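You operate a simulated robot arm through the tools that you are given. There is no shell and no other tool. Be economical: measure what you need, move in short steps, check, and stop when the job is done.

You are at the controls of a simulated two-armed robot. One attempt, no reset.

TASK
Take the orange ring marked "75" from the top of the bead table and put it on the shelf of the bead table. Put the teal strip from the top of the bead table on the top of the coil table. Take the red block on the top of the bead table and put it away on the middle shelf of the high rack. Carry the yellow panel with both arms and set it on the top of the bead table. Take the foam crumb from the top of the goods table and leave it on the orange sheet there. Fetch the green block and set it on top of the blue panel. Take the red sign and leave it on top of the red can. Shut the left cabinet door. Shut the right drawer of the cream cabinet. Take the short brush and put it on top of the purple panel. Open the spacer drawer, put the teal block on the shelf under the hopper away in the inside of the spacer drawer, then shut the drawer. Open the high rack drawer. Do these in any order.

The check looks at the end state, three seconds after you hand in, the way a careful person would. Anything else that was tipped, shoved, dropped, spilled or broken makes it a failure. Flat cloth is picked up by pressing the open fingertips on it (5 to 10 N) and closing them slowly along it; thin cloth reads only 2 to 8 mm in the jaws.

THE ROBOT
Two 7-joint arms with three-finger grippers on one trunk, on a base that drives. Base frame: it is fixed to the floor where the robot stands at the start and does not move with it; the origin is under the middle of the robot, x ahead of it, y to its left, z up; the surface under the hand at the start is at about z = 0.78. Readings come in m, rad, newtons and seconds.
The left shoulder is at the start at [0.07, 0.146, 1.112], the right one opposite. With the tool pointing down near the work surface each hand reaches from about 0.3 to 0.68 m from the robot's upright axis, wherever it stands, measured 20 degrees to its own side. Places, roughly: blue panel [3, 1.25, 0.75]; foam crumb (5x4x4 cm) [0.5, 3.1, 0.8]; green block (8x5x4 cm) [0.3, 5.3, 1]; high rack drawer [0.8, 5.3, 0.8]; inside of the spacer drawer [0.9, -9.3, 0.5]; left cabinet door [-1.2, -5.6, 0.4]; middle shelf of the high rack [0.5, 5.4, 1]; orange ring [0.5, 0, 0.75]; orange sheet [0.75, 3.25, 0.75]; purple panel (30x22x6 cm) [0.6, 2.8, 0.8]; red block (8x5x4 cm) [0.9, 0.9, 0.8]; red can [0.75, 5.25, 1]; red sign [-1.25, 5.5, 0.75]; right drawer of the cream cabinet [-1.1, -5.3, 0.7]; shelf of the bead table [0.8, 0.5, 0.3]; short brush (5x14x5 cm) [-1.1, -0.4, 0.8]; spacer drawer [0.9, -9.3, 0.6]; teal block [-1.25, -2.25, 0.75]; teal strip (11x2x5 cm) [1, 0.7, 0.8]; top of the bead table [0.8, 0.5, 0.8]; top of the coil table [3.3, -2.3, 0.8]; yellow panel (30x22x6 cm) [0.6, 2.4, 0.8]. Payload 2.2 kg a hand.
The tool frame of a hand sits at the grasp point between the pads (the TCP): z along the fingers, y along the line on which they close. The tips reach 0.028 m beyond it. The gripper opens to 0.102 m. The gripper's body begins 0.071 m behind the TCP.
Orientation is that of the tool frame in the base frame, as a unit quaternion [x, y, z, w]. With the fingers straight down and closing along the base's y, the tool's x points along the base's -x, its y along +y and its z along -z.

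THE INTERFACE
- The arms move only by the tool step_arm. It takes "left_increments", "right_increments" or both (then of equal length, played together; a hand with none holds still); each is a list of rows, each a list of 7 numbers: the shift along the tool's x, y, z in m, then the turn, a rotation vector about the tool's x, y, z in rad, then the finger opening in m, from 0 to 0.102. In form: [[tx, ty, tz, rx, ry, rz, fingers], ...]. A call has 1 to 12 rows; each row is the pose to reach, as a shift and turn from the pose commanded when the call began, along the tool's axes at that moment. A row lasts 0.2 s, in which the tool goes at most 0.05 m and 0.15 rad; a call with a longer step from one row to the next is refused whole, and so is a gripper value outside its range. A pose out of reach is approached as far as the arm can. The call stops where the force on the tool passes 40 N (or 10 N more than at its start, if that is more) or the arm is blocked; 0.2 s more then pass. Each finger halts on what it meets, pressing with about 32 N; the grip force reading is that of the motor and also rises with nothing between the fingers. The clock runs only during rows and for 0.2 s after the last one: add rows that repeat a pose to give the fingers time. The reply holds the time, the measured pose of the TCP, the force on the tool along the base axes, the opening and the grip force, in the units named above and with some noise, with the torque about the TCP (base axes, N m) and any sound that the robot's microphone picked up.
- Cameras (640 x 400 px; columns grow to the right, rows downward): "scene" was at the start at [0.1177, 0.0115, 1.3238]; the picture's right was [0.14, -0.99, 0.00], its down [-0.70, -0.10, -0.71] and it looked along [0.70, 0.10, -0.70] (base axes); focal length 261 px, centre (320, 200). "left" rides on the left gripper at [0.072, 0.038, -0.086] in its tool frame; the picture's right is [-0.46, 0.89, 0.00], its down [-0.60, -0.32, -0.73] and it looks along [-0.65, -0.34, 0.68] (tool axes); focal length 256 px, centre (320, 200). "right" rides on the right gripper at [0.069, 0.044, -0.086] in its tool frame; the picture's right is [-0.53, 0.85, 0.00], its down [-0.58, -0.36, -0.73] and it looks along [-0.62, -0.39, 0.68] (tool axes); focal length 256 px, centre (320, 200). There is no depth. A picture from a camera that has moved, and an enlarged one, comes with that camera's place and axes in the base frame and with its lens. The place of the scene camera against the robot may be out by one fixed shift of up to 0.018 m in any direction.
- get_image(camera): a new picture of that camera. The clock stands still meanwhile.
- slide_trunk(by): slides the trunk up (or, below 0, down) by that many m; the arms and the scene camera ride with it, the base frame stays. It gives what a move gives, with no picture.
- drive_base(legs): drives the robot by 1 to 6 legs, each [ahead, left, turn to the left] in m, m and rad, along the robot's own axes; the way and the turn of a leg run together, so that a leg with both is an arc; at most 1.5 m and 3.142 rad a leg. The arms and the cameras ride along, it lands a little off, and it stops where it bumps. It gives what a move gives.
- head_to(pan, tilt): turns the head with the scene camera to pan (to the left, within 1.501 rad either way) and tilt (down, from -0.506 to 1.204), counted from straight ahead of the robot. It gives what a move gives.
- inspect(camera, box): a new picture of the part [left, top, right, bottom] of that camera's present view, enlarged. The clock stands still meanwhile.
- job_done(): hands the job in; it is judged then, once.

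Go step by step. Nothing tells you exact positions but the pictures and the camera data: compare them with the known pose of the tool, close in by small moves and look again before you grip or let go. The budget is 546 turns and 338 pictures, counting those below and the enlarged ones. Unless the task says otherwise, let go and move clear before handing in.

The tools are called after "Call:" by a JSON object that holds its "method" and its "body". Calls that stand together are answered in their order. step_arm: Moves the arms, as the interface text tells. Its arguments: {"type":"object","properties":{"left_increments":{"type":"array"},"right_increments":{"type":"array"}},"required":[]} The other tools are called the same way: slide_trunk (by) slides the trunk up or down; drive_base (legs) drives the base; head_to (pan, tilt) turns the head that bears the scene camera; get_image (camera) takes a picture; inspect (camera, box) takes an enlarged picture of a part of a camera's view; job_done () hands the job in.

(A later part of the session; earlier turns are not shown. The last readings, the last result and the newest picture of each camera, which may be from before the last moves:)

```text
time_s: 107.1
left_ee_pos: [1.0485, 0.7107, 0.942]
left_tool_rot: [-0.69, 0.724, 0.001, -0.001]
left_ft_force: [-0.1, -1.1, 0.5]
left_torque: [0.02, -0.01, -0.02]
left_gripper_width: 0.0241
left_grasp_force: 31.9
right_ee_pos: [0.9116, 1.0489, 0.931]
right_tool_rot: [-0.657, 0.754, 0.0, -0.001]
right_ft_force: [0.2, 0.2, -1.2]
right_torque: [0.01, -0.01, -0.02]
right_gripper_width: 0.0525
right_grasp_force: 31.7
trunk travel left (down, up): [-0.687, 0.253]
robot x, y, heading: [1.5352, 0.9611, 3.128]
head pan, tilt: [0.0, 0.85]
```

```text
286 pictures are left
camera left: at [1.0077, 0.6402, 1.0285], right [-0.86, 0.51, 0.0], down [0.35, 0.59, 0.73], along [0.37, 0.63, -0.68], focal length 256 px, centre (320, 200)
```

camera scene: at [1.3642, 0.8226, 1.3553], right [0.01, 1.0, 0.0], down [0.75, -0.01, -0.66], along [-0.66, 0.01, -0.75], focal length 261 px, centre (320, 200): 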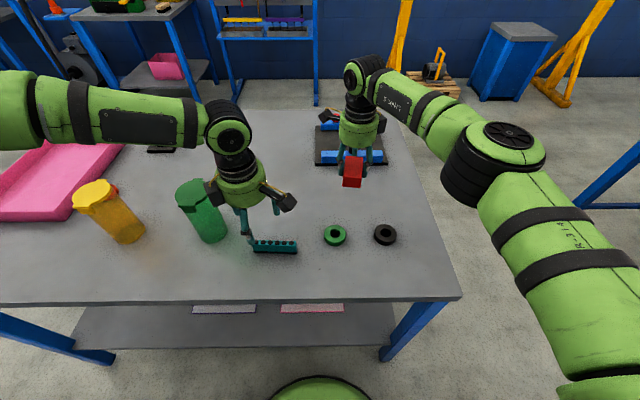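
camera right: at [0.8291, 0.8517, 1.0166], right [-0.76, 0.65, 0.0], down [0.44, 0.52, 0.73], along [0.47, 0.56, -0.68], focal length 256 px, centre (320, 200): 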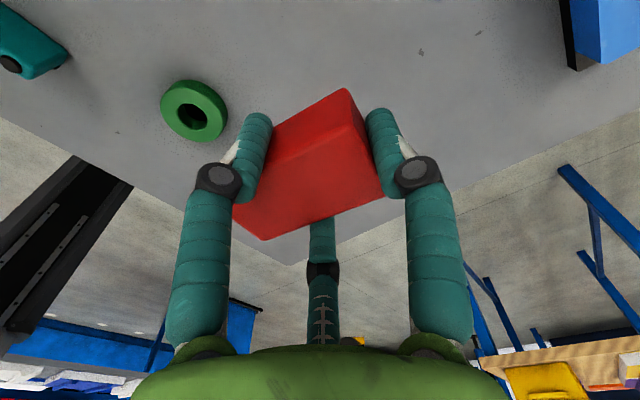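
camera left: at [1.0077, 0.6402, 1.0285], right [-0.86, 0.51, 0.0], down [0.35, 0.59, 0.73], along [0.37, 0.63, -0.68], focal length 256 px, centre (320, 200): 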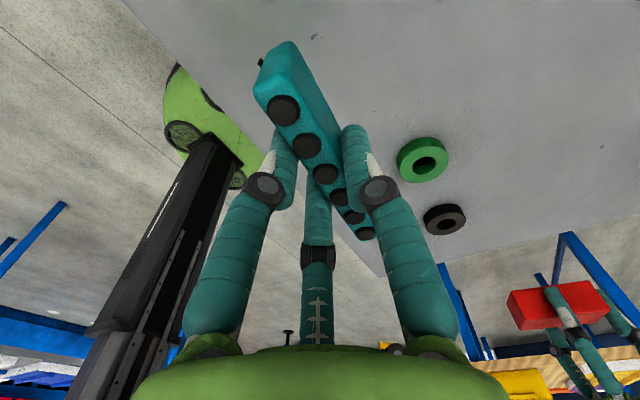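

Both items are held. I raise the trunk, back off, and drive north past the goods table toward the rack.

Call:
{"method": "slide_trunk", "body": {"by": 0.24}}

Call:
{"method": "drive_base", "body": {"legs": [[-0.25, 0, 0], [0, 0, -1.57], [1.2, 0, 0], [0.6, 0, 0]]}}

Call:
{"method": "head_to", "body": {"pan": 0.5, "tilt": 0.4}}

Call:
{"method": "get_image", "body": {"camera": "scene"}}

```text
time_s: 109.6
left_ee_pos: [1.0492, 0.7114, 1.1818]
left_tool_rot: [-0.689, 0.725, 0.003, 0.0]
left_ft_force: [0.2, 0.0, -1.2]
left_torque: [-0.01, -0.01, 0.0]
left_gripper_width: 0.0239
left_grasp_force: 32.2
right_ee_pos: [0.9124, 1.0498, 1.1714]
right_tool_rot: [-0.657, 0.754, -0.001, 0.001]
right_ft_force: [0.2, 0.5, -0.9]
right_torque: [0.01, -0.02, -0.02]
right_gripper_width: 0.0525
right_grasp_force: 32.0
trunk travel left (down, up): [-0.927, 0.013]
robot x, y, heading: [1.5366, 0.9617, 3.129]
head pan, tilt: [0.0, 0.85]
```

```text
time_s: 124.0
left_ee_pos: [1.6091, 3.2496, 1.1831]
left_tool_rot: [0.036, 0.999, 0.002, 0.002]
left_ft_force: [-0.5, 0.1, -1.8]
left_torque: [0.0, -0.02, 0.02]
left_gripper_width: 0.0242
left_grasp_force: 32.0
right_ee_pos: [1.9517, 3.3771, 1.1718]
right_tool_rot: [0.082, 0.997, 0.002, 0.0]
right_ft_force: [-0.1, 0.1, -1.1]
right_torque: [0.05, 0.03, 0.04]
right_gripper_width: 0.0524
right_grasp_force: 32.0
trunk travel left (down, up): [-0.927, 0.013]
robot x, y, heading: [1.8445, 2.7581, 1.529]
head pan, tilt: [0.0, 0.85]
```

```text
time_s: 124.9
left_ee_pos: [1.6101, 3.2524, 1.1819]
left_tool_rot: [0.036, 0.999, 0.002, 0.002]
left_ft_force: [0.0, 1.4, -0.2]
left_torque: [0.0, -0.01, -0.02]
left_gripper_width: 0.0241
left_grasp_force: 31.2
right_ee_pos: [1.9507, 3.3786, 1.1708]
right_tool_rot: [0.082, 0.997, 0.001, 0.001]
right_ft_force: [-1.5, 0.0, -1.8]
right_torque: [-0.01, 0.01, -0.04]
right_gripper_width: 0.0526
right_grasp_force: 32.5
trunk travel left (down, up): [-0.927, 0.013]
robot x, y, heading: [1.8466, 2.7572, 1.535]
head pan, tilt: [0.499, 0.4]
```

```text
285 pictures are left
camera scene: at [1.7931, 2.8916, 1.6343], right [0.9, 0.45, 0.0], down [0.17, -0.35, -0.92], along [-0.41, 0.82, -0.39], focal length 261 px, centre (320, 200)
```

scene: 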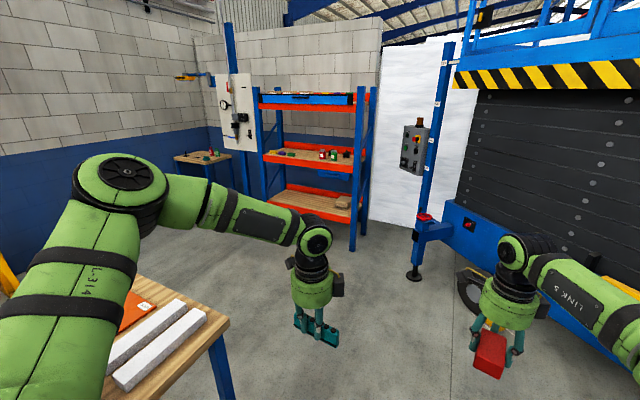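

Call:
{"method": "drive_base", "body": {"legs": [[0, 0, 0.036], [1.3, 0, 0]]}}

Call:
{"method": "head_to", "body": {"pan": 0.9, "tilt": 0.45}}

Call:
{"method": "get_image", "body": {"camera": "scene"}}

```text
time_s: 131.9
left_ee_pos: [1.6096, 4.5505, 1.1829]
left_tool_rot: [0.025, 1.0, 0.002, 0.002]
left_ft_force: [0.8, 0.6, -0.5]
left_torque: [0.01, -0.03, -0.01]
left_gripper_width: 0.024
left_grasp_force: 32.1
right_ee_pos: [1.9461, 4.6854, 1.1707]
right_tool_rot: [0.071, 0.998, 0.0, 0.0]
right_ft_force: [-0.7, -0.2, -1.2]
right_torque: [0.05, 0.04, 0.02]
right_gripper_width: 0.0526
right_grasp_force: 31.8
trunk travel left (down, up): [-0.927, 0.013]
robot x, y, heading: [1.8533, 4.0625, 1.562]
head pan, tilt: [0.499, 0.4]
```

```text
time_s: 132.7
left_ee_pos: [1.6092, 4.5513, 1.181]
left_tool_rot: [0.025, 1.0, 0.002, 0.002]
left_ft_force: [0.4, -0.1, 0.1]
left_torque: [-0.01, 0.02, 0.03]
left_gripper_width: 0.0242
left_grasp_force: 32.1
right_ee_pos: [1.9466, 4.6866, 1.171]
right_tool_rot: [0.071, 0.997, -0.001, 0.001]
right_ft_force: [-0.5, -0.4, -1.8]
right_torque: [0.02, 0.0, 0.0]
right_gripper_width: 0.0523
right_grasp_force: 31.6
trunk travel left (down, up): [-0.927, 0.013]
robot x, y, heading: [1.8563, 4.0632, 1.559]
head pan, tilt: [0.901, 0.45]
```

```text
284 pictures are left
camera scene: at [1.7716, 4.1724, 1.6298], right [0.63, 0.77, 0.0], down [0.34, -0.28, -0.9], along [-0.7, 0.57, -0.44], focal length 261 px, centre (320, 200)
```

scene: 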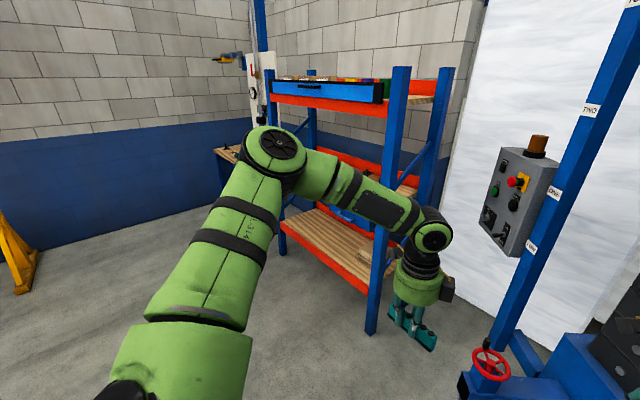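

Call:
{"method": "drive_base", "body": {"legs": [[0, 1.3, 0]]}}

Call:
{"method": "head_to", "body": {"pan": 0.0, "tilt": 0.5}}

Call:
{"method": "get_image", "body": {"camera": "scene"}}

```text
time_s: 139.2
left_ee_pos: [0.3178, 4.5744, 1.1823]
left_tool_rot: [0.028, 1.0, 0.002, 0.001]
left_ft_force: [0.3, 0.2, -1.5]
left_torque: [-0.06, 0.03, -0.03]
left_gripper_width: 0.0241
left_grasp_force: 31.6
right_ee_pos: [0.6552, 4.7076, 1.1697]
right_tool_rot: [0.074, 0.997, -0.001, -0.001]
right_ft_force: [-0.3, -0.8, -1.6]
right_torque: [0.01, 0.04, -0.02]
right_gripper_width: 0.0526
right_grasp_force: 32.1
trunk travel left (down, up): [-0.927, 0.013]
robot x, y, heading: [0.5622, 4.0857, 1.554]
head pan, tilt: [0.901, 0.45]
```

```text
time_s: 140.4
left_ee_pos: [0.3163, 4.5739, 1.1811]
left_tool_rot: [0.028, 1.0, 0.002, 0.001]
left_ft_force: [0.2, 0.3, -0.9]
left_torque: [-0.03, 0.01, 0.01]
left_gripper_width: 0.0239
left_grasp_force: 32.5
right_ee_pos: [0.6552, 4.7077, 1.1708]
right_tool_rot: [0.073, 0.997, -0.001, 0.0]
right_ft_force: [0.2, 0.3, -1.6]
right_torque: [0.01, 0.0, 0.02]
right_gripper_width: 0.0524
right_grasp_force: 32.2
trunk travel left (down, up): [-0.927, 0.013]
robot x, y, heading: [0.5608, 4.0864, 1.552]
head pan, tilt: [0.0, 0.499]
```

```text
283 pictures are left
camera scene: at [0.5503, 4.2264, 1.6253], right [1.0, -0.02, 0.0], down [-0.01, -0.48, -0.88], along [0.02, 0.88, -0.48], focal length 261 px, centre (320, 200)
```

scene: 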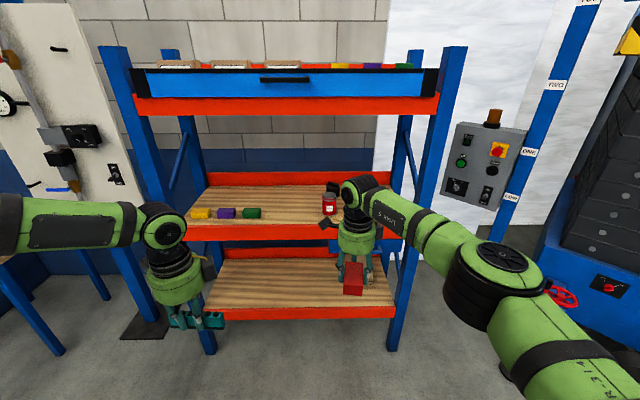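

Call:
{"method": "inspect", "body": {"camera": "scene", "box": [180, 160, 440, 330]}}

```text
2.35 times, centred on (310, 245) of scene
camera zoom: at [0.5503, 4.2264, 1.6253], right [1.0, -0.02, 0.0], down [-0.01, -0.48, -0.88], along [0.02, 0.88, -0.48], focal length 615 px, centre (344, 94)
```

zoom: 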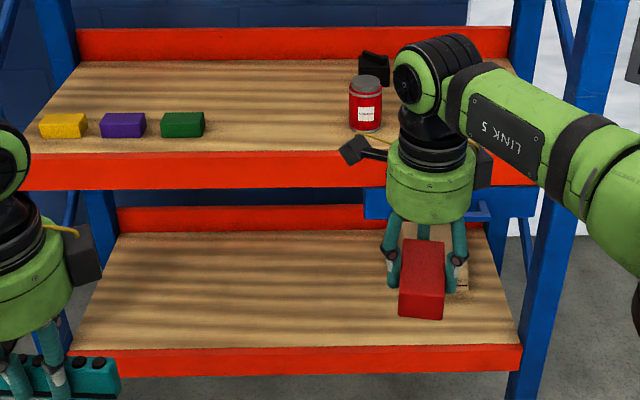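

The middle shelf is at z≈0.98 with free space around x≈0.45. I pull the left hand (strip) back and up, and shift left so the right hand lines up with that spot.

Call:
{"method": "step_arm", "body": {"left_increments": [[0, -0.03, -0.02, 0, 0, 0, 0.005], [0, -0.06, -0.04, 0, 0, 0, 0.005], [0, -0.09, -0.06, 0, 0, 0, 0.005], [0, -0.12, -0.08, 0, 0, 0, 0.005], [0, -0.15, -0.1, 0, 0, 0, 0.005], [0, -0.15, -0.1, 0, 0, 0, 0.005]]}}

Call:
{"method": "drive_base", "body": {"legs": [[0, 0, 0.02], [0.35, 0.2, 0]]}}

Call:
{"method": "get_image", "body": {"camera": "scene"}}

Call:
{"method": "get_image", "body": {"camera": "right"}}

```text
time_s: 141.8
left_ee_pos: [0.3079, 4.4244, 1.2808]
left_tool_rot: [0.027, 1.0, 0.001, 0.002]
left_ft_force: [-0.2, 0.4, -1.7]
left_torque: [-0.02, -0.01, -0.03]
left_gripper_width: 0.024
left_grasp_force: 32.2
right_ee_pos: [0.6546, 4.708, 1.1721]
right_tool_rot: [0.073, 0.997, 0.0, -0.001]
right_ft_force: [0.4, 0.4, -1.0]
right_torque: [0.02, 0.0, 0.04]
right_gripper_width: 0.0527
right_grasp_force: 32.0
trunk travel left (down, up): [-0.927, 0.013]
robot x, y, heading: [0.5617, 4.0863, 1.554]
head pan, tilt: [0.0, 0.499]
```

```text
time_s: 144.7
left_ee_pos: [0.1005, 4.7628, 1.2826]
left_tool_rot: [0.02, 1.0, 0.003, 0.001]
left_ft_force: [-0.6, 0.0, -1.0]
left_torque: [0.02, -0.01, -0.02]
left_gripper_width: 0.0241
left_grasp_force: 32.6
right_ee_pos: [0.4414, 5.0533, 1.1725]
right_tool_rot: [0.064, 0.998, 0.0, 0.0]
right_ft_force: [-0.4, -0.2, -0.7]
right_torque: [0.05, 0.01, 0.03]
right_gripper_width: 0.0526
right_grasp_force: 31.7
trunk travel left (down, up): [-0.927, 0.013]
robot x, y, heading: [0.3596, 4.4291, 1.568]
head pan, tilt: [0.0, 0.499]
```

```text
281 pictures are left
camera scene: at [0.3474, 4.5689, 1.6256], right [1.0, 0.0, 0.0], down [0.0, -0.48, -0.88], along [0.0, 0.88, -0.48], focal length 261 px, centre (320, 200)
```

scene: 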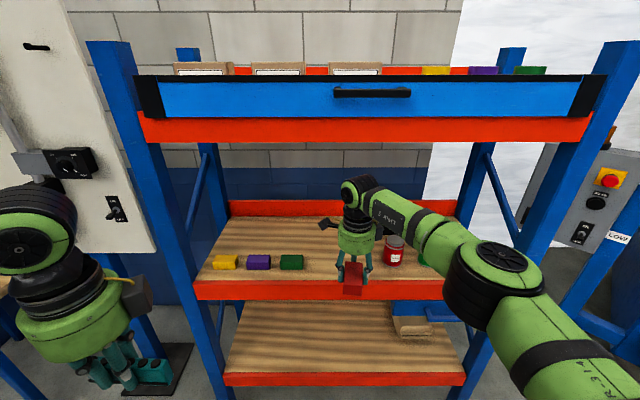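

```text
280 pictures are left
camera right: at [0.3796, 5.1059, 1.2579], right [0.64, 0.77, 0.0], down [0.53, -0.44, 0.73], along [0.56, -0.46, -0.68], focal length 256 px, centre (320, 200)
```

right: 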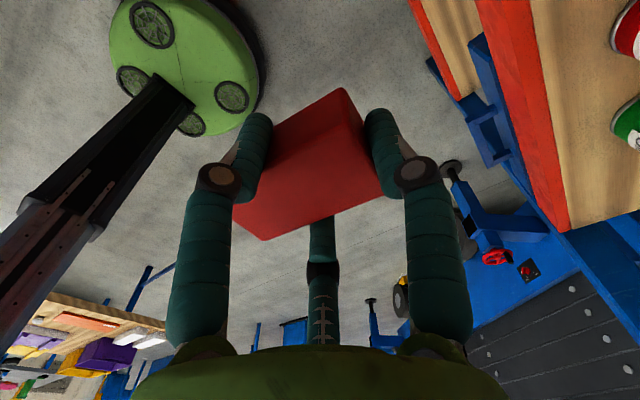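

Call:
{"method": "slide_trunk", "body": {"by": -0.11}}

Call:
{"method": "drive_base", "body": {"legs": [[0.24, 0, 0]]}}

Call:
{"method": "get_image", "body": {"camera": "scene"}}

Call:
{"method": "get_image", "body": {"camera": "right"}}

```text
time_s: 146.1
left_ee_pos: [0.0996, 4.765, 1.1727]
left_tool_rot: [0.019, 1.0, 0.002, 0.002]
left_ft_force: [0.5, 0.8, -0.3]
left_torque: [-0.02, 0.02, -0.02]
left_gripper_width: 0.0242
left_grasp_force: 31.7
right_ee_pos: [0.441, 5.0549, 1.061]
right_tool_rot: [0.064, 0.998, 0.0, 0.0]
right_ft_force: [0.8, -0.1, -1.7]
right_torque: [0.03, 0.01, -0.02]
right_gripper_width: 0.0525
right_grasp_force: 31.5
trunk travel left (down, up): [-0.817, 0.123]
robot x, y, heading: [0.3574, 4.4329, 1.571]
head pan, tilt: [0.0, 0.499]
```

```text
time_s: 147.9
left_ee_pos: [0.0968, 4.9944, 1.1716]
left_tool_rot: [0.017, 1.0, 0.003, 0.001]
left_ft_force: [-1.0, 0.3, -0.8]
left_torque: [0.0, -0.01, 0.02]
left_gripper_width: 0.0241
left_grasp_force: 31.6
right_ee_pos: [0.439, 5.2866, 1.0631]
right_tool_rot: [0.061, 0.998, 0.001, 0.001]
right_ft_force: [-0.4, 0.3, -1.1]
right_torque: [0.0, 0.04, -0.05]
right_gripper_width: 0.0524
right_grasp_force: 32.0
trunk travel left (down, up): [-0.817, 0.123]
robot x, y, heading: [0.359, 4.6656, 1.577]
head pan, tilt: [0.0, 0.499]
```

```text
279 pictures are left
camera scene: at [0.3448, 4.8022, 1.5157], right [1.0, 0.0, 0.0], down [0.0, -0.48, -0.88], along [0.0, 0.88, -0.48], focal length 261 px, centre (320, 200)
```

scene: 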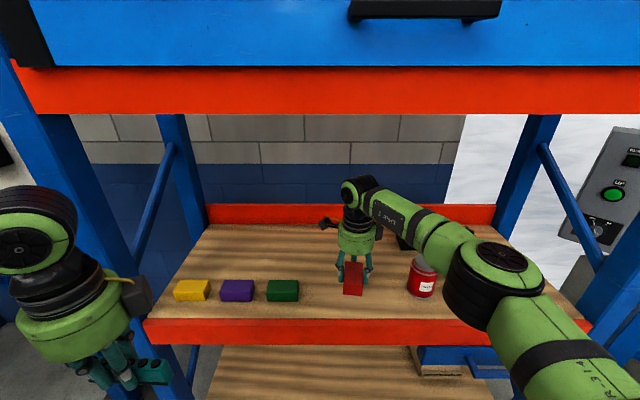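

```text
278 pictures are left
camera right: at [0.3752, 5.3393, 1.1481], right [0.63, 0.77, 0.0], down [0.53, -0.43, 0.73], along [0.57, -0.46, -0.68], focal length 256 px, centre (320, 200)
```

right: 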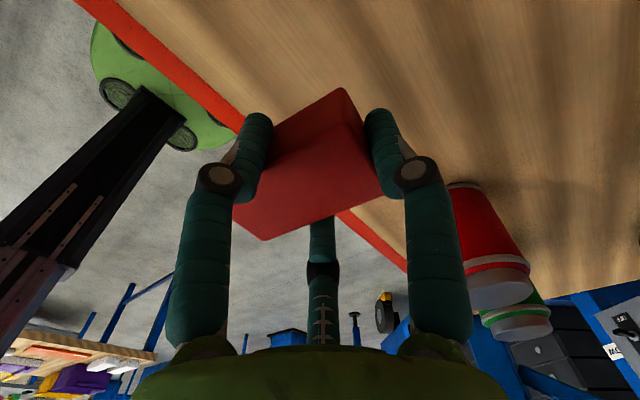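

Call:
{"method": "drive_base", "body": {"legs": [[0.05, 0, 0]]}}

Call:
{"method": "step_arm", "body": {"right_increments": [[0, 0, 0.02, 0, 0, 0, 0.03], [0, 0, 0.04, 0, 0, 0, 0.03], [0, 0, 0.055, 0, 0, 0, 0.03], [0, 0, 0.055, 0, 0, 0, 0.03]]}}

Call:
{"method": "inspect", "body": {"camera": "scene", "box": [240, 160, 480, 320]}}

```text
time_s: 148.8
left_ee_pos: [0.0981, 5.0379, 1.1739]
left_tool_rot: [0.017, 1.0, 0.005, 0.002]
left_ft_force: [0.0, -2.5, 1.1]
left_torque: [0.07, -0.06, -0.02]
left_gripper_width: 0.0238
left_grasp_force: 32.0
right_ee_pos: [0.4385, 5.3308, 1.0656]
right_tool_rot: [0.061, 0.998, 0.004, -0.001]
right_ft_force: [-1.5, 0.3, -0.4]
right_torque: [0.11, 0.0, 0.04]
right_gripper_width: 0.0524
right_grasp_force: 31.8
trunk travel left (down, up): [-0.817, 0.123]
robot x, y, heading: [0.3588, 4.7149, 1.571]
head pan, tilt: [0.0, 0.499]
```

```text
time_s: 149.8
left_ee_pos: [0.0973, 5.0464, 1.171]
left_tool_rot: [0.017, 1.0, 0.001, 0.002]
left_ft_force: [-0.3, -0.7, -0.8]
left_torque: [0.0, -0.02, 0.01]
left_gripper_width: 0.0243
left_grasp_force: 32.4
right_ee_pos: [0.4385, 5.3364, 1.0064]
right_tool_rot: [0.061, 0.998, 0.0, 0.0]
right_ft_force: [0.1, 0.3, -1.1]
right_torque: [0.03, 0.0, -0.02]
right_gripper_width: 0.0524
right_grasp_force: 31.7
trunk travel left (down, up): [-0.817, 0.123]
robot x, y, heading: [0.3579, 4.7122, 1.57]
head pan, tilt: [0.0, 0.499]
```

```text
2.50 times, centred on (360, 240) of scene
camera zoom: at [0.3447, 4.8544, 1.5153], right [1.0, 0.0, 0.0], down [0.0, -0.48, -0.88], along [0.0, 0.88, -0.48], focal length 654 px, centre (220, 100)
```

zoom: 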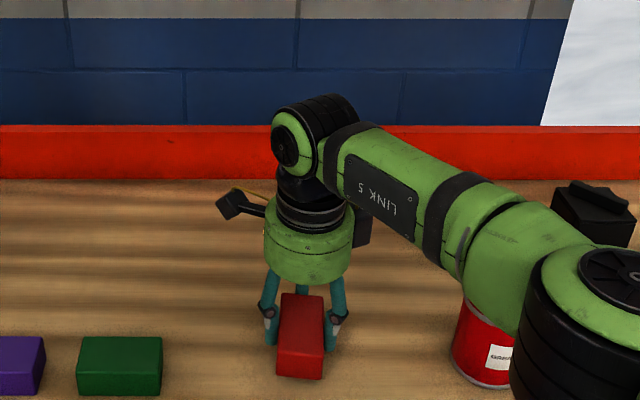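

Call:
{"method": "step_arm", "body": {"right_increments": [[0, 0, 0.005, 0, 0, 0, 0.03], [0, 0, 0.01, 0, 0, 0, 0.03], [0, 0, 0.01, 0, 0, 0, 0.03]]}}

Call:
{"method": "step_arm", "body": {"right_increments": [[0, 0, 0.004, 0, 0, 0, 0.03], [0, 0, 0.007, 0, 0, 0, 0.03], [0, 0, 0.007, 0, 0, 0, 0.03]]}}

```text
time_s: 150.6
left_ee_pos: [0.0994, 5.0446, 1.1712]
left_tool_rot: [0.018, 1.0, 0.002, 0.002]
left_ft_force: [-0.2, -0.4, -0.9]
left_torque: [0.0, 0.0, 0.03]
left_gripper_width: 0.0239
left_grasp_force: 32.0
right_ee_pos: [0.4387, 5.3375, 0.9977]
right_tool_rot: [0.061, 0.998, -0.001, 0.001]
right_ft_force: [0.1, -0.1, -0.5]
right_torque: [0.01, 0.03, 0.01]
right_gripper_width: 0.0526
right_grasp_force: 31.9
trunk travel left (down, up): [-0.817, 0.123]
robot x, y, heading: [0.3562, 4.715, 1.572]
head pan, tilt: [0.0, 0.499]
```

```text
time_s: 151.4
left_ee_pos: [0.0976, 5.0438, 1.1732]
left_tool_rot: [0.018, 1.0, 0.003, 0.002]
left_ft_force: [-0.1, 0.5, -0.2]
left_torque: [-0.02, 0.02, 0.01]
left_gripper_width: 0.0242
left_grasp_force: 31.6
right_ee_pos: [0.4383, 5.3376, 0.9923]
right_tool_rot: [0.062, 0.998, 0.003, -0.001]
right_ft_force: [2.7, 6.4, 20.5]
right_torque: [-0.82, -0.04, 0.04]
right_gripper_width: 0.0524
right_grasp_force: 32.3
trunk travel left (down, up): [-0.817, 0.123]
robot x, y, heading: [0.3588, 4.7133, 1.576]
head pan, tilt: [0.0, 0.499]
```

Call:
{"method": "step_arm", "body": {"right_increments": [[0, 0, -0.003, 0, 0, 0, 0.055], [0, 0, -0.003, 0, 0, 0, 0.07], [0, 0, -0.003, 0, 0, 0, 0.09], [0, 0, -0.003, 0, 0, 0, 0.09], [0, 0, -0.03, 0, 0, 0, 0.09], [0, 0, -0.07, 0, 0, 0, 0.09], [0, 0, -0.1, 0, 0, 0, 0.09], [0, 0, -0.1, 0, 0, 0, 0.09]]}}

Call:
{"method": "get_image", "body": {"camera": "right"}}

```text
time_s: 153.2
left_ee_pos: [0.0973, 5.0447, 1.1726]
left_tool_rot: [0.018, 1.0, 0.001, 0.002]
left_ft_force: [0.4, -0.5, -1.3]
left_torque: [0.02, 0.0, -0.01]
left_gripper_width: 0.0237
left_grasp_force: 32.3
right_ee_pos: [0.438, 5.3378, 1.0895]
right_tool_rot: [0.061, 0.998, 0.001, 0.0]
right_ft_force: [0.8, -0.5, 0.6]
right_torque: [-0.01, -0.03, -0.01]
right_gripper_width: 0.09
right_grasp_force: 0.1
trunk travel left (down, up): [-0.817, 0.123]
robot x, y, heading: [0.3585, 4.7124, 1.58]
head pan, tilt: [0.0, 0.499]
```

```text
276 pictures are left
camera right: at [0.3751, 5.3906, 1.1746], right [0.63, 0.77, 0.0], down [0.53, -0.43, 0.73], along [0.57, -0.46, -0.68], focal length 256 px, centre (320, 200)
```

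right: 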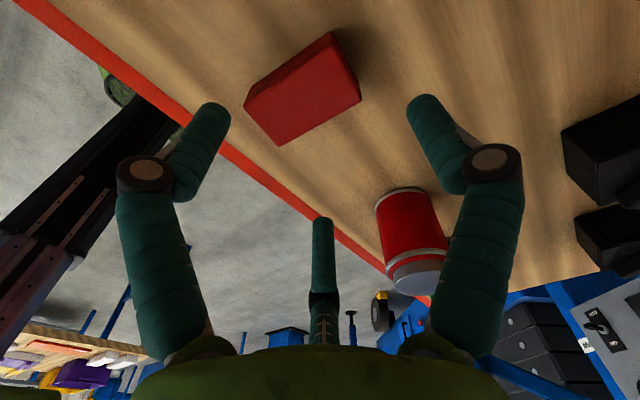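

Red block placed. Back off and move right to view the rack drawer under the middle shelf.

Call:
{"method": "drive_base", "body": {"legs": [[-0.5, 0, 0], [0, -0.35, 0]]}}

Call:
{"method": "slide_trunk", "body": {"by": -0.25}}

Call:
{"method": "get_image", "body": {"camera": "scene"}}

```text
time_s: 158.0
left_ee_pos: [0.4421, 4.5511, 1.1709]
left_tool_rot: [0.015, 1.0, 0.002, 0.003]
left_ft_force: [0.1, 0.3, -0.7]
left_torque: [0.0, -0.01, 0.01]
left_gripper_width: 0.0243
left_grasp_force: 31.6
right_ee_pos: [0.7798, 4.844, 1.0887]
right_tool_rot: [0.059, 0.998, -0.001, 0.001]
right_ft_force: [-0.4, -0.4, -0.2]
right_torque: [-0.01, -0.01, 0.0]
right_gripper_width: 0.0899
right_grasp_force: 0.1
trunk travel left (down, up): [-0.817, 0.123]
robot x, y, heading: [0.7034, 4.2189, 1.579]
head pan, tilt: [0.0, 0.499]
```

```text
time_s: 160.6
left_ee_pos: [0.4447, 4.5491, 0.9216]
left_tool_rot: [0.015, 1.0, 0.003, 0.002]
left_ft_force: [0.8, 0.1, -1.3]
left_torque: [0.0, -0.04, 0.0]
left_gripper_width: 0.0243
left_grasp_force: 32.1
right_ee_pos: [0.7821, 4.8449, 0.8399]
right_tool_rot: [0.059, 0.998, 0.0, 0.0]
right_ft_force: [0.3, -0.1, -0.7]
right_torque: [-0.01, 0.01, -0.01]
right_gripper_width: 0.0898
right_grasp_force: 0.0
trunk travel left (down, up): [-0.567, 0.373]
robot x, y, heading: [0.7039, 4.2218, 1.577]
head pan, tilt: [0.0, 0.499]
```

```text
275 pictures are left
camera scene: at [0.6915, 4.3594, 1.2654], right [1.0, 0.01, 0.0], down [0.0, -0.48, -0.88], along [-0.01, 0.88, -0.48], focal length 261 px, centre (320, 200)
```

scene: 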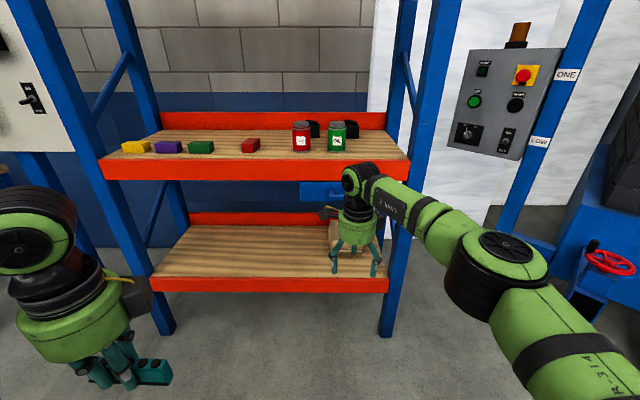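

Call:
{"method": "step_arm", "body": {"right_increments": [[-0.03, -0.02, 0.03, 0, 0, 0, 0.09], [-0.06, -0.04, 0.06, 0, 0, 0, 0.09], [-0.09, -0.06, 0.09, 0, 0, 0, 0.09], [-0.12, -0.08, 0.12, 0, 0, 0, 0.09], [-0.15, -0.1, 0.14, 0, 0, 0, 0.09], [-0.18, -0.12, 0.14, 0, 0, 0, 0.09], [-0.21, -0.14, 0.14, 0, 0, 0, 0.09]]}}

Call:
{"method": "inspect", "body": {"camera": "scene", "box": [250, 100, 490, 250]}}

```text
time_s: 162.2
left_ee_pos: [0.4439, 4.5489, 0.9212]
left_tool_rot: [0.015, 1.0, 0.002, 0.0]
left_ft_force: [-0.8, 0.0, -0.4]
left_torque: [-0.01, 0.02, 0.02]
left_gripper_width: 0.0241
left_grasp_force: 32.0
right_ee_pos: [0.9766, 4.6795, 0.6982]
right_tool_rot: [0.059, 0.998, 0.001, -0.001]
right_ft_force: [0.6, -0.5, -0.1]
right_torque: [-0.02, 0.01, 0.01]
right_gripper_width: 0.0897
right_grasp_force: 0.1
trunk travel left (down, up): [-0.567, 0.373]
robot x, y, heading: [0.7036, 4.2181, 1.581]
head pan, tilt: [0.0, 0.499]
```

```text
2.67 times, centred on (370, 175) of scene
camera zoom: at [0.6924, 4.3587, 1.2655], right [1.0, 0.01, 0.0], down [0.0, -0.48, -0.88], along [-0.01, 0.88, -0.48], focal length 697 px, centre (187, 267)
```

zoom: 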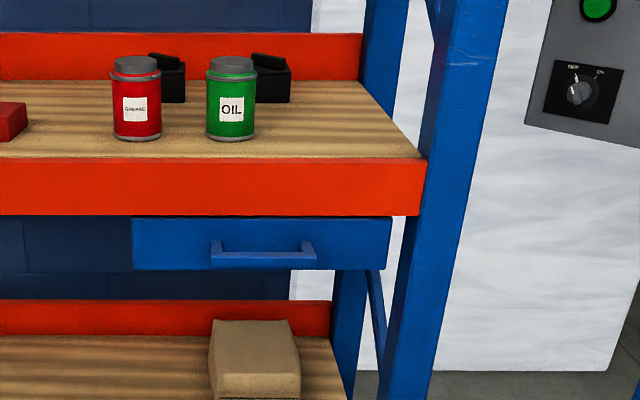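

The drawer handle is a bar at about [0.78, 5.17, 0.845]. I turn the right hand to point forward with the jaws closing vertically.

Call:
{"method": "step_arm", "body": {"right_increments": [[0.01, 0.003, -0.013, -0.143, 0, 0, 0.09], [0.02, 0.007, -0.027, -0.286, 0, 0, 0.09], [0.03, 0.01, -0.04, -0.428, 0, 0, 0.09], [0.04, 0.013, -0.053, -0.571, 0, 0, 0.09], [0.05, 0.017, -0.067, -0.714, 0, 0, 0.09], [0.06, 0.02, -0.08, -0.857, 0, 0, 0.09], [0.07, 0.023, -0.093, -1.0, 0, 0, 0.09], [0.08, 0.027, -0.107, -1.142, 0, 0, 0.09], [0.09, 0.03, -0.12, -1.285, 0, 0, 0.09], [0.1, 0.033, -0.133, -1.428, 0, 0, 0.09], [0.115, 0.037, -0.147, -1.571, 0, 0, 0.09], [0.115, 0.037, -0.147, -1.571, 0, 0, 0.09]]}}

Call:
{"method": "get_image", "body": {"camera": "scene"}}

Call:
{"method": "get_image", "body": {"camera": "right"}}

```text
time_s: 164.9
left_ee_pos: [0.4422, 4.5482, 0.9215]
left_tool_rot: [0.014, 1.0, 0.002, 0.002]
left_ft_force: [0.5, -0.6, -0.7]
left_torque: [0.03, 0.04, 0.01]
left_gripper_width: 0.024
left_grasp_force: 32.3
right_ee_pos: [0.7726, 4.6965, 0.8551]
right_tool_rot: [0.185, 0.759, 0.622, -0.054]
right_ft_force: [-0.6, -0.5, 0.2]
right_torque: [0.0, -0.01, 0.0]
right_gripper_width: 0.0901
right_grasp_force: 0.2
right hand out of reach, approached as far as the arm can: row 7, 8, 9, 10, 11, 12
trunk travel left (down, up): [-0.567, 0.373]
robot x, y, heading: [0.7074, 4.2205, 1.577]
head pan, tilt: [0.0, 0.499]
stopped in row 12 (right hand): the arm was blocked; the commanded pose is now the measured one
```

```text
273 pictures are left
camera scene: at [0.6905, 4.3576, 1.2656], right [1.0, 0.01, 0.0], down [0.0, -0.48, -0.88], along [-0.01, 0.88, -0.48], focal length 261 px, centre (320, 200)
```

scene: 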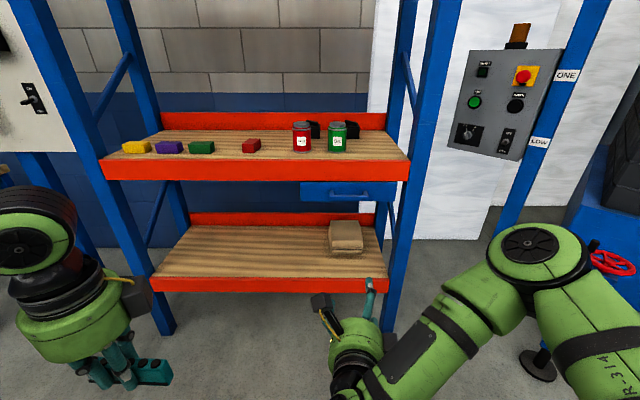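

```text
272 pictures are left
camera right: at [0.7106, 4.6361, 0.9352], right [0.79, 0.02, 0.61], down [0.3, -0.89, -0.36], along [0.54, 0.46, -0.7], focal length 256 px, centre (320, 200)
```

right: 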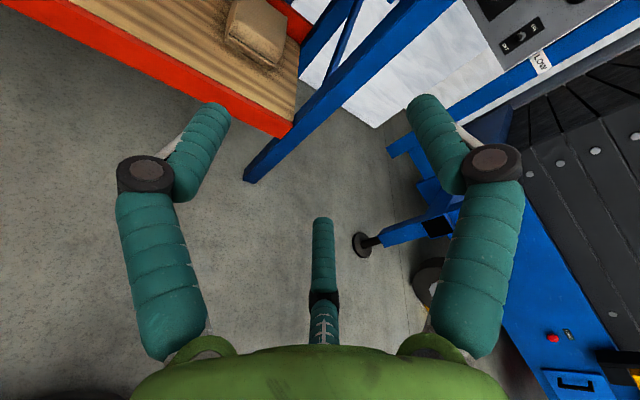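

Call:
{"method": "step_arm", "body": {"right_increments": [[0.002, 0.008, 0.041, -0.049, 0.047, -0.085, 0.09], [0.004, 0.016, 0.082, -0.098, 0.094, -0.17, 0.09], [0.006, 0.023, 0.122, -0.146, 0.14, -0.255, 0.09], [0.0084, 0.031, 0.163, -0.195, 0.187, -0.34, 0.09], [0.0084, 0.031, 0.163, -0.195, 0.187, -0.34, 0.09]]}}

Call:
{"method": "get_image", "body": {"camera": "right"}}

```text
time_s: 166.2
left_ee_pos: [0.4438, 4.5502, 0.9217]
left_tool_rot: [0.014, 1.0, 0.002, 0.001]
left_ft_force: [-0.4, 0.5, 0.1]
left_torque: [0.0, 0.01, -0.03]
left_gripper_width: 0.0239
left_grasp_force: 32.1
right_ee_pos: [0.7306, 4.8472, 0.8936]
right_tool_rot: [0.002, 0.71, 0.705, 0.003]
right_ft_force: [0.5, 0.9, -0.3]
right_torque: [-0.02, -0.01, 0.03]
right_gripper_width: 0.09
right_grasp_force: 0.1
right hand out of reach, approached as far as the arm can: row 3, 4, 5
trunk travel left (down, up): [-0.567, 0.373]
robot x, y, heading: [0.7046, 4.2194, 1.579]
head pan, tilt: [0.0, 0.499]
```

```text
271 pictures are left
camera right: at [0.661, 4.7631, 0.9364], right [0.53, 0.0, 0.85], down [0.57, -0.74, -0.36], along [0.62, 0.67, -0.4], focal length 256 px, centre (320, 200)
```

right: 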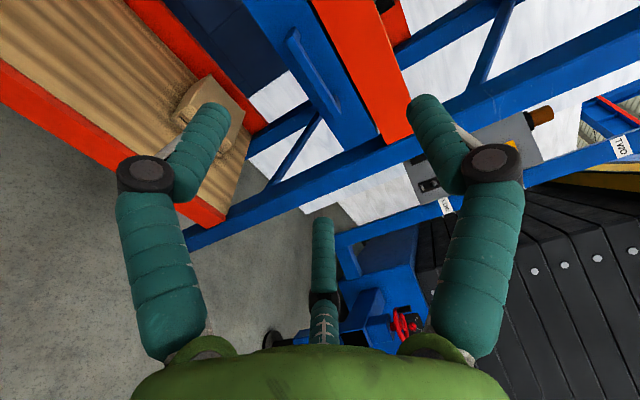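

The horizontal pose works here. Handle triangulates to [0.782, 5.165, 0.847]; I align with base and trunk, then approach partway.

Call:
{"method": "slide_trunk", "body": {"by": -0.047}}

Call:
{"method": "drive_base", "body": {"legs": [[0, -0.052, 0], [0.2, 0, 0]]}}

Call:
{"method": "step_arm", "body": {"right_increments": [[0, 0, 0, 0, 0, 0, 0.075], [0, 0, 0, 0, 0, 0, 0.075]]}}

Call:
{"method": "get_image", "body": {"camera": "right"}}

Call:
{"method": "get_image", "body": {"camera": "scene"}}

```text
time_s: 167.0
left_ee_pos: [0.4424, 4.5511, 0.8743]
left_tool_rot: [0.014, 1.0, 0.002, 0.003]
left_ft_force: [-0.4, 0.8, 0.0]
left_torque: [0.04, 0.01, 0.03]
left_gripper_width: 0.0241
left_grasp_force: 31.5
right_ee_pos: [0.7305, 4.8464, 0.8447]
right_tool_rot: [0.003, 0.71, 0.704, 0.004]
right_ft_force: [-0.6, 0.9, 0.1]
right_torque: [0.0, -0.01, -0.01]
right_gripper_width: 0.0898
right_grasp_force: 0.1
trunk travel left (down, up): [-0.52, 0.42]
robot x, y, heading: [0.7037, 4.2176, 1.578]
head pan, tilt: [0.0, 0.499]
```

```text
time_s: 169.2
left_ee_pos: [0.493, 4.7496, 0.8739]
left_tool_rot: [0.016, 1.0, 0.002, 0.002]
left_ft_force: [-0.2, 0.5, -1.1]
left_torque: [-0.04, 0.01, -0.02]
left_gripper_width: 0.0243
left_grasp_force: 31.4
right_ee_pos: [0.7815, 5.0466, 0.8442]
right_tool_rot: [0.005, 0.71, 0.704, 0.004]
right_ft_force: [-0.3, -0.3, 0.2]
right_torque: [0.01, -0.03, 0.02]
right_gripper_width: 0.0898
right_grasp_force: 0.0
trunk travel left (down, up): [-0.52, 0.42]
robot x, y, heading: [0.7552, 4.4152, 1.573]
head pan, tilt: [0.0, 0.499]
```

```text
time_s: 169.8
left_ee_pos: [0.4934, 4.7489, 0.8741]
left_tool_rot: [0.015, 1.0, 0.002, 0.001]
left_ft_force: [-0.3, 0.3, -0.5]
left_torque: [-0.01, 0.01, 0.02]
left_gripper_width: 0.0241
left_grasp_force: 32.8
right_ee_pos: [0.7829, 5.0467, 0.8453]
right_tool_rot: [0.005, 0.71, 0.704, 0.005]
right_ft_force: [-0.1, -1.1, -0.7]
right_torque: [-0.01, -0.02, -0.01]
right_gripper_width: 0.0751
right_grasp_force: 0.0
trunk travel left (down, up): [-0.52, 0.42]
robot x, y, heading: [0.7531, 4.4188, 1.575]
head pan, tilt: [0.0, 0.499]
```

```text
270 pictures are left
camera right: at [0.7122, 4.9622, 0.8891], right [0.53, 0.0, 0.85], down [0.57, -0.74, -0.36], along [0.63, 0.67, -0.4], focal length 256 px, centre (320, 200)
```

right: 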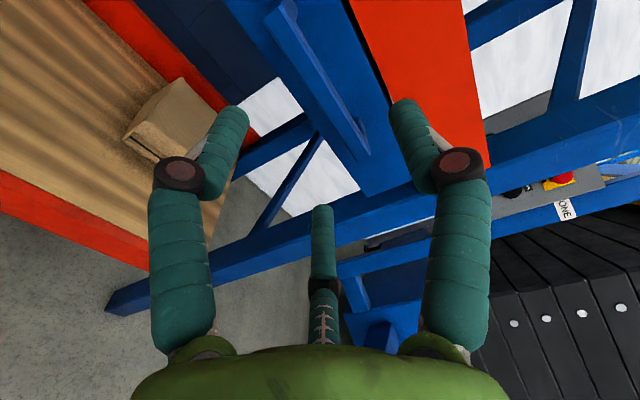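

```text
269 pictures are left
camera scene: at [0.7411, 4.5589, 1.2183], right [1.0, 0.01, 0.0], down [0.0, -0.48, -0.88], along [-0.01, 0.88, -0.48], focal length 261 px, centre (320, 200)
```

scene: 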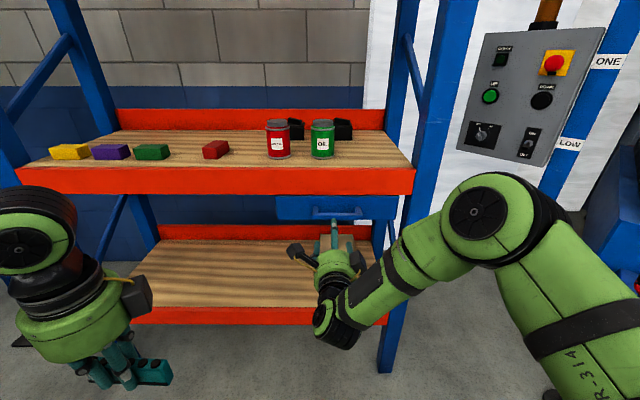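

Aligned on the handle axis. I advance to straddle the bar.

Call:
{"method": "drive_base", "body": {"legs": [[0.108, 0, 0]]}}

Call:
{"method": "get_image", "body": {"camera": "right"}}

```text
time_s: 170.9
left_ee_pos: [0.4935, 4.8564, 0.8745]
left_tool_rot: [0.017, 1.0, 0.002, 0.002]
left_ft_force: [-0.2, 0.9, -1.8]
left_torque: [0.02, 0.01, 0.02]
left_gripper_width: 0.024
left_grasp_force: 32.5
right_ee_pos: [0.7807, 5.153, 0.8456]
right_tool_rot: [0.003, 0.71, 0.704, 0.004]
right_ft_force: [0.2, -0.4, -0.7]
right_torque: [0.02, -0.02, 0.0]
right_gripper_width: 0.0752
right_grasp_force: 0.0
trunk travel left (down, up): [-0.52, 0.42]
robot x, y, heading: [0.753, 4.5207, 1.58]
head pan, tilt: [0.0, 0.499]
```

```text
268 pictures are left
camera right: at [0.7108, 5.0694, 0.8893], right [0.53, 0.0, 0.85], down [0.57, -0.74, -0.36], along [0.62, 0.67, -0.4], focal length 256 px, centre (320, 200)
```

right: 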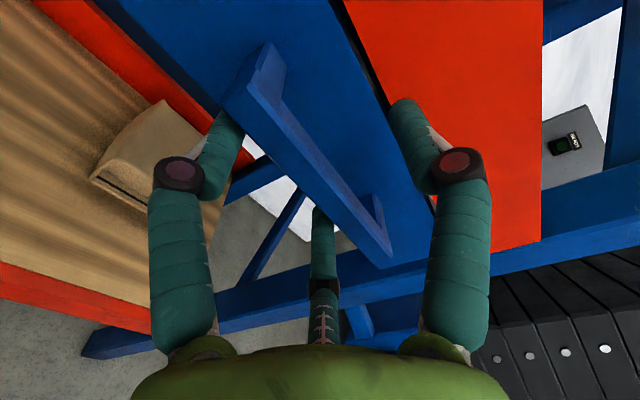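

Call:
{"method": "step_arm", "body": {"right_increments": [[0, 0, 0, 0, 0, 0, 0.055], [0, 0, 0, 0, 0, 0, 0.035], [0, 0, 0, 0, 0, 0, 0.015], [0, 0, 0, 0, 0, 0, 0.0], [0, 0, 0, 0, 0, 0, 0.0], [0, 0, 0, 0, 0, 0, 0.0]]}}

Call:
{"method": "get_image", "body": {"camera": "right"}}

```text
time_s: 172.3
left_ee_pos: [0.4948, 4.8586, 0.8739]
left_tool_rot: [0.016, 1.0, -0.001, 0.0]
left_ft_force: [0.1, -0.1, -0.6]
left_torque: [0.04, -0.04, -0.01]
left_gripper_width: 0.024
left_grasp_force: 32.3
right_ee_pos: [0.7843, 5.1536, 0.8373]
right_tool_rot: [0.004, 0.716, 0.698, 0.004]
right_ft_force: [9.5, -7.3, -30.9]
right_torque: [0.67, 0.0, 0.36]
right_gripper_width: 0.0255
right_grasp_force: 44.8
trunk travel left (down, up): [-0.52, 0.42]
robot x, y, heading: [0.7544, 4.5231, 1.578]
head pan, tilt: [0.0, 0.499]
```

```text
267 pictures are left
camera right: at [0.7132, 5.071, 0.8827], right [0.53, 0.02, 0.85], down [0.57, -0.75, -0.34], along [0.63, 0.66, -0.41], focal length 256 px, centre (320, 200)
```

right: 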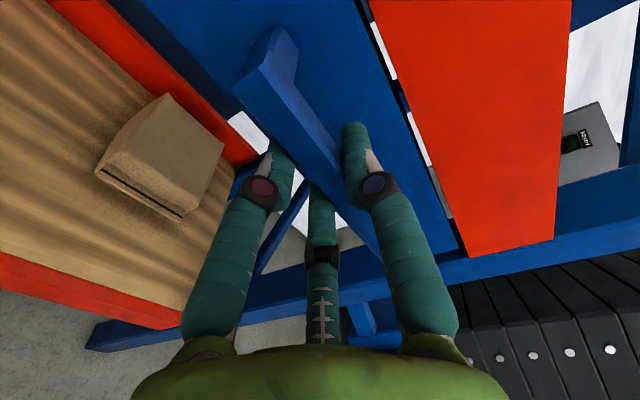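

Call:
{"method": "step_arm", "body": {"right_increments": [[0, -0.005, 0, 0, 0, 0, 0.0], [0, -0.01, 0, 0, 0, 0, 0.0]]}}

Call:
{"method": "drive_base", "body": {"legs": [[-0.12, 0, 0]]}}

Call:
{"method": "get_image", "body": {"camera": "scene"}}

```text
time_s: 172.9
left_ee_pos: [0.4948, 4.8582, 0.8756]
left_tool_rot: [0.016, 1.0, 0.002, -0.001]
left_ft_force: [0.0, 0.0, -0.4]
left_torque: [0.02, 0.04, -0.02]
left_gripper_width: 0.024
left_grasp_force: 32.1
right_ee_pos: [0.7818, 5.1537, 0.8374]
right_tool_rot: [0.009, 0.71, 0.704, 0.006]
right_ft_force: [16.3, -4.9, -11.6]
right_torque: [0.19, -0.19, 1.07]
right_gripper_width: 0.025
right_grasp_force: 45.1
trunk travel left (down, up): [-0.52, 0.42]
robot x, y, heading: [0.7536, 4.5255, 1.576]
head pan, tilt: [0.0, 0.499]
```

```text
time_s: 174.2
left_ee_pos: [0.4946, 4.7377, 0.8743]
left_tool_rot: [0.014, 1.0, 0.002, 0.001]
left_ft_force: [1.1, 0.0, 0.4]
left_torque: [0.04, 0.05, -0.03]
left_gripper_width: 0.0241
left_grasp_force: 32.4
right_ee_pos: [0.7827, 5.0351, 0.8376]
right_tool_rot: [0.008, 0.711, 0.703, 0.005]
right_ft_force: [19.3, 1.0, -2.2]
right_torque: [0.72, -0.12, -1.38]
right_gripper_width: 0.0249
right_grasp_force: 45.0
trunk travel left (down, up): [-0.52, 0.42]
robot x, y, heading: [0.759, 4.4053, 1.581]
head pan, tilt: [0.0, 0.499]
```

```text
266 pictures are left
camera scene: at [0.7446, 4.5477, 1.2185], right [1.0, 0.01, 0.0], down [0.0, -0.48, -0.88], along [-0.01, 0.88, -0.48], focal length 261 px, centre (320, 200)
```

scene: 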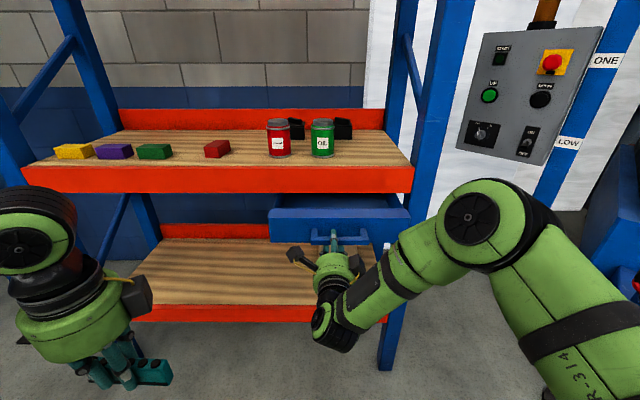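

Drawer slides out. I pull further, watching the forces.

Call:
{"method": "drive_base", "body": {"legs": [[-0.12, 0, 0]]}}

Call:
{"method": "get_image", "body": {"camera": "scene"}}

```text
time_s: 175.4
left_ee_pos: [0.4938, 4.6191, 0.8754]
left_tool_rot: [0.015, 1.0, 0.002, 0.001]
left_ft_force: [1.0, -0.6, -0.7]
left_torque: [0.05, 0.03, 0.01]
left_gripper_width: 0.0242
left_grasp_force: 32.3
right_ee_pos: [0.7833, 4.9158, 0.8371]
right_tool_rot: [0.008, 0.711, 0.703, 0.008]
right_ft_force: [1.6, 0.9, -3.0]
right_torque: [0.75, 0.12, -0.75]
right_gripper_width: 0.025
right_grasp_force: 45.1
trunk travel left (down, up): [-0.52, 0.42]
robot x, y, heading: [0.749, 4.2928, 1.58]
head pan, tilt: [0.0, 0.499]
```

```text
265 pictures are left
camera scene: at [0.7427, 4.4291, 1.2184], right [1.0, 0.01, 0.0], down [0.0, -0.48, -0.88], along [-0.01, 0.88, -0.48], focal length 261 px, centre (320, 200)
```

scene: 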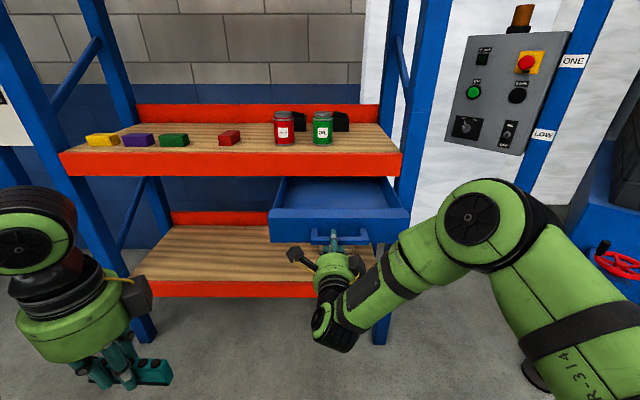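

Call:
{"method": "drive_base", "body": {"legs": [[-0.07, 0, 0]]}}

Call:
{"method": "get_image", "body": {"camera": "right"}}

```text
time_s: 176.5
left_ee_pos: [0.4949, 4.5626, 0.8744]
left_tool_rot: [0.016, 1.0, 0.002, 0.002]
left_ft_force: [-0.4, 0.0, 0.0]
left_torque: [0.02, 0.01, 0.01]
left_gripper_width: 0.0243
left_grasp_force: 32.4
right_ee_pos: [0.7847, 4.8619, 0.837]
right_tool_rot: [0.009, 0.71, 0.704, 0.008]
right_ft_force: [-1.1, 4.7, -3.2]
right_torque: [0.24, -0.09, -0.39]
right_gripper_width: 0.0254
right_grasp_force: 45.3
trunk travel left (down, up): [-0.52, 0.42]
robot x, y, heading: [0.7553, 4.2317, 1.578]
head pan, tilt: [0.0, 0.499]
stopped in leg 1: the force on the tool passed its limit at 88 N (the readings are from after the stop); the commanded pose is now the measured one
```

```text
264 pictures are left
camera right: at [0.7133, 4.7797, 0.8812], right [0.53, -0.01, 0.85], down [0.56, -0.75, -0.36], along [0.63, 0.66, -0.4], focal length 256 px, centre (320, 200)
```

right: 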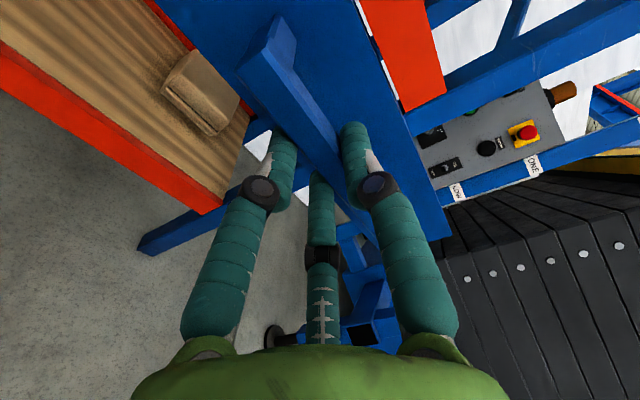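

Drawer hit its stop, fully open. I release the bar and back away.

Call:
{"method": "step_arm", "body": {"right_increments": [[0, 0, 0, 0, 0, 0, 0.035], [0, 0, 0, 0, 0, 0, 0.055], [0, 0, 0, 0, 0, 0, 0.08], [0, 0, 0, 0, 0, 0, 0.08]]}}

Call:
{"method": "drive_base", "body": {"legs": [[-0.15, 0, 0]]}}

Call:
{"method": "head_to", "body": {"pan": 0.9, "tilt": 0.3}}

Call:
{"method": "get_image", "body": {"camera": "scene"}}

```text
time_s: 177.5
left_ee_pos: [0.4954, 4.5615, 0.875]
left_tool_rot: [0.015, 1.0, 0.003, 0.002]
left_ft_force: [-1.0, -0.9, -0.1]
left_torque: [-0.03, 0.03, 0.04]
left_gripper_width: 0.0243
left_grasp_force: 32.0
right_ee_pos: [0.7845, 4.8611, 0.8389]
right_tool_rot: [0.008, 0.71, 0.704, 0.008]
right_ft_force: [-0.4, -0.1, -0.1]
right_torque: [0.04, 0.01, -0.03]
right_gripper_width: 0.08
right_grasp_force: 0.0
trunk travel left (down, up): [-0.52, 0.42]
robot x, y, heading: [0.7567, 4.23, 1.578]
head pan, tilt: [0.0, 0.499]
```

```text
time_s: 178.8
left_ee_pos: [0.4949, 4.4146, 0.8735]
left_tool_rot: [0.015, 1.0, 0.003, 0.001]
left_ft_force: [-0.2, -0.2, -0.4]
left_torque: [-0.03, 0.03, 0.0]
left_gripper_width: 0.0241
left_grasp_force: 31.5
right_ee_pos: [0.7864, 4.7142, 0.8386]
right_tool_rot: [0.009, 0.71, 0.704, 0.01]
right_ft_force: [1.1, 0.1, -0.7]
right_torque: [0.0, 0.01, 0.03]
right_gripper_width: 0.0799
right_grasp_force: 0.0
trunk travel left (down, up): [-0.52, 0.42]
robot x, y, heading: [0.7554, 4.0855, 1.576]
head pan, tilt: [0.0, 0.499]
```

```text
time_s: 180.0
left_ee_pos: [0.4963, 4.4146, 0.8742]
left_tool_rot: [0.016, 1.0, 0.003, 0.002]
left_ft_force: [0.4, 0.3, -0.7]
left_torque: [-0.03, -0.02, 0.03]
left_gripper_width: 0.0241
left_grasp_force: 31.5
right_ee_pos: [0.786, 4.7154, 0.8378]
right_tool_rot: [0.01, 0.709, 0.705, 0.009]
right_ft_force: [0.1, 0.1, 0.2]
right_torque: [0.0, 0.03, 0.02]
right_gripper_width: 0.0797
right_grasp_force: 0.1
trunk travel left (down, up): [-0.52, 0.42]
robot x, y, heading: [0.7556, 4.0855, 1.578]
head pan, tilt: [0.901, 0.3]
```

```text
263 pictures are left
camera scene: at [0.6709, 4.1914, 1.2367], right [0.62, 0.79, 0.0], down [0.23, -0.18, -0.96], along [-0.75, 0.59, -0.3], focal length 261 px, centre (320, 200)
```

scene: 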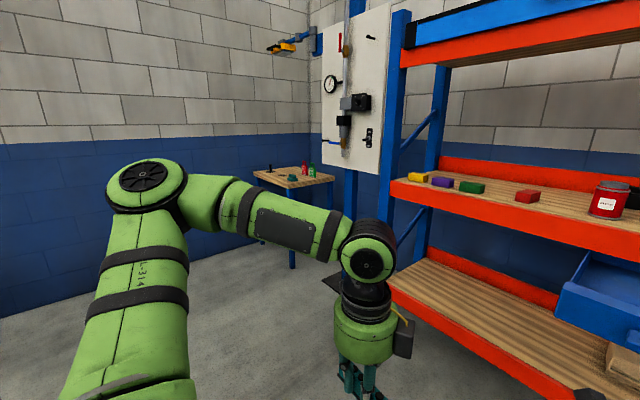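

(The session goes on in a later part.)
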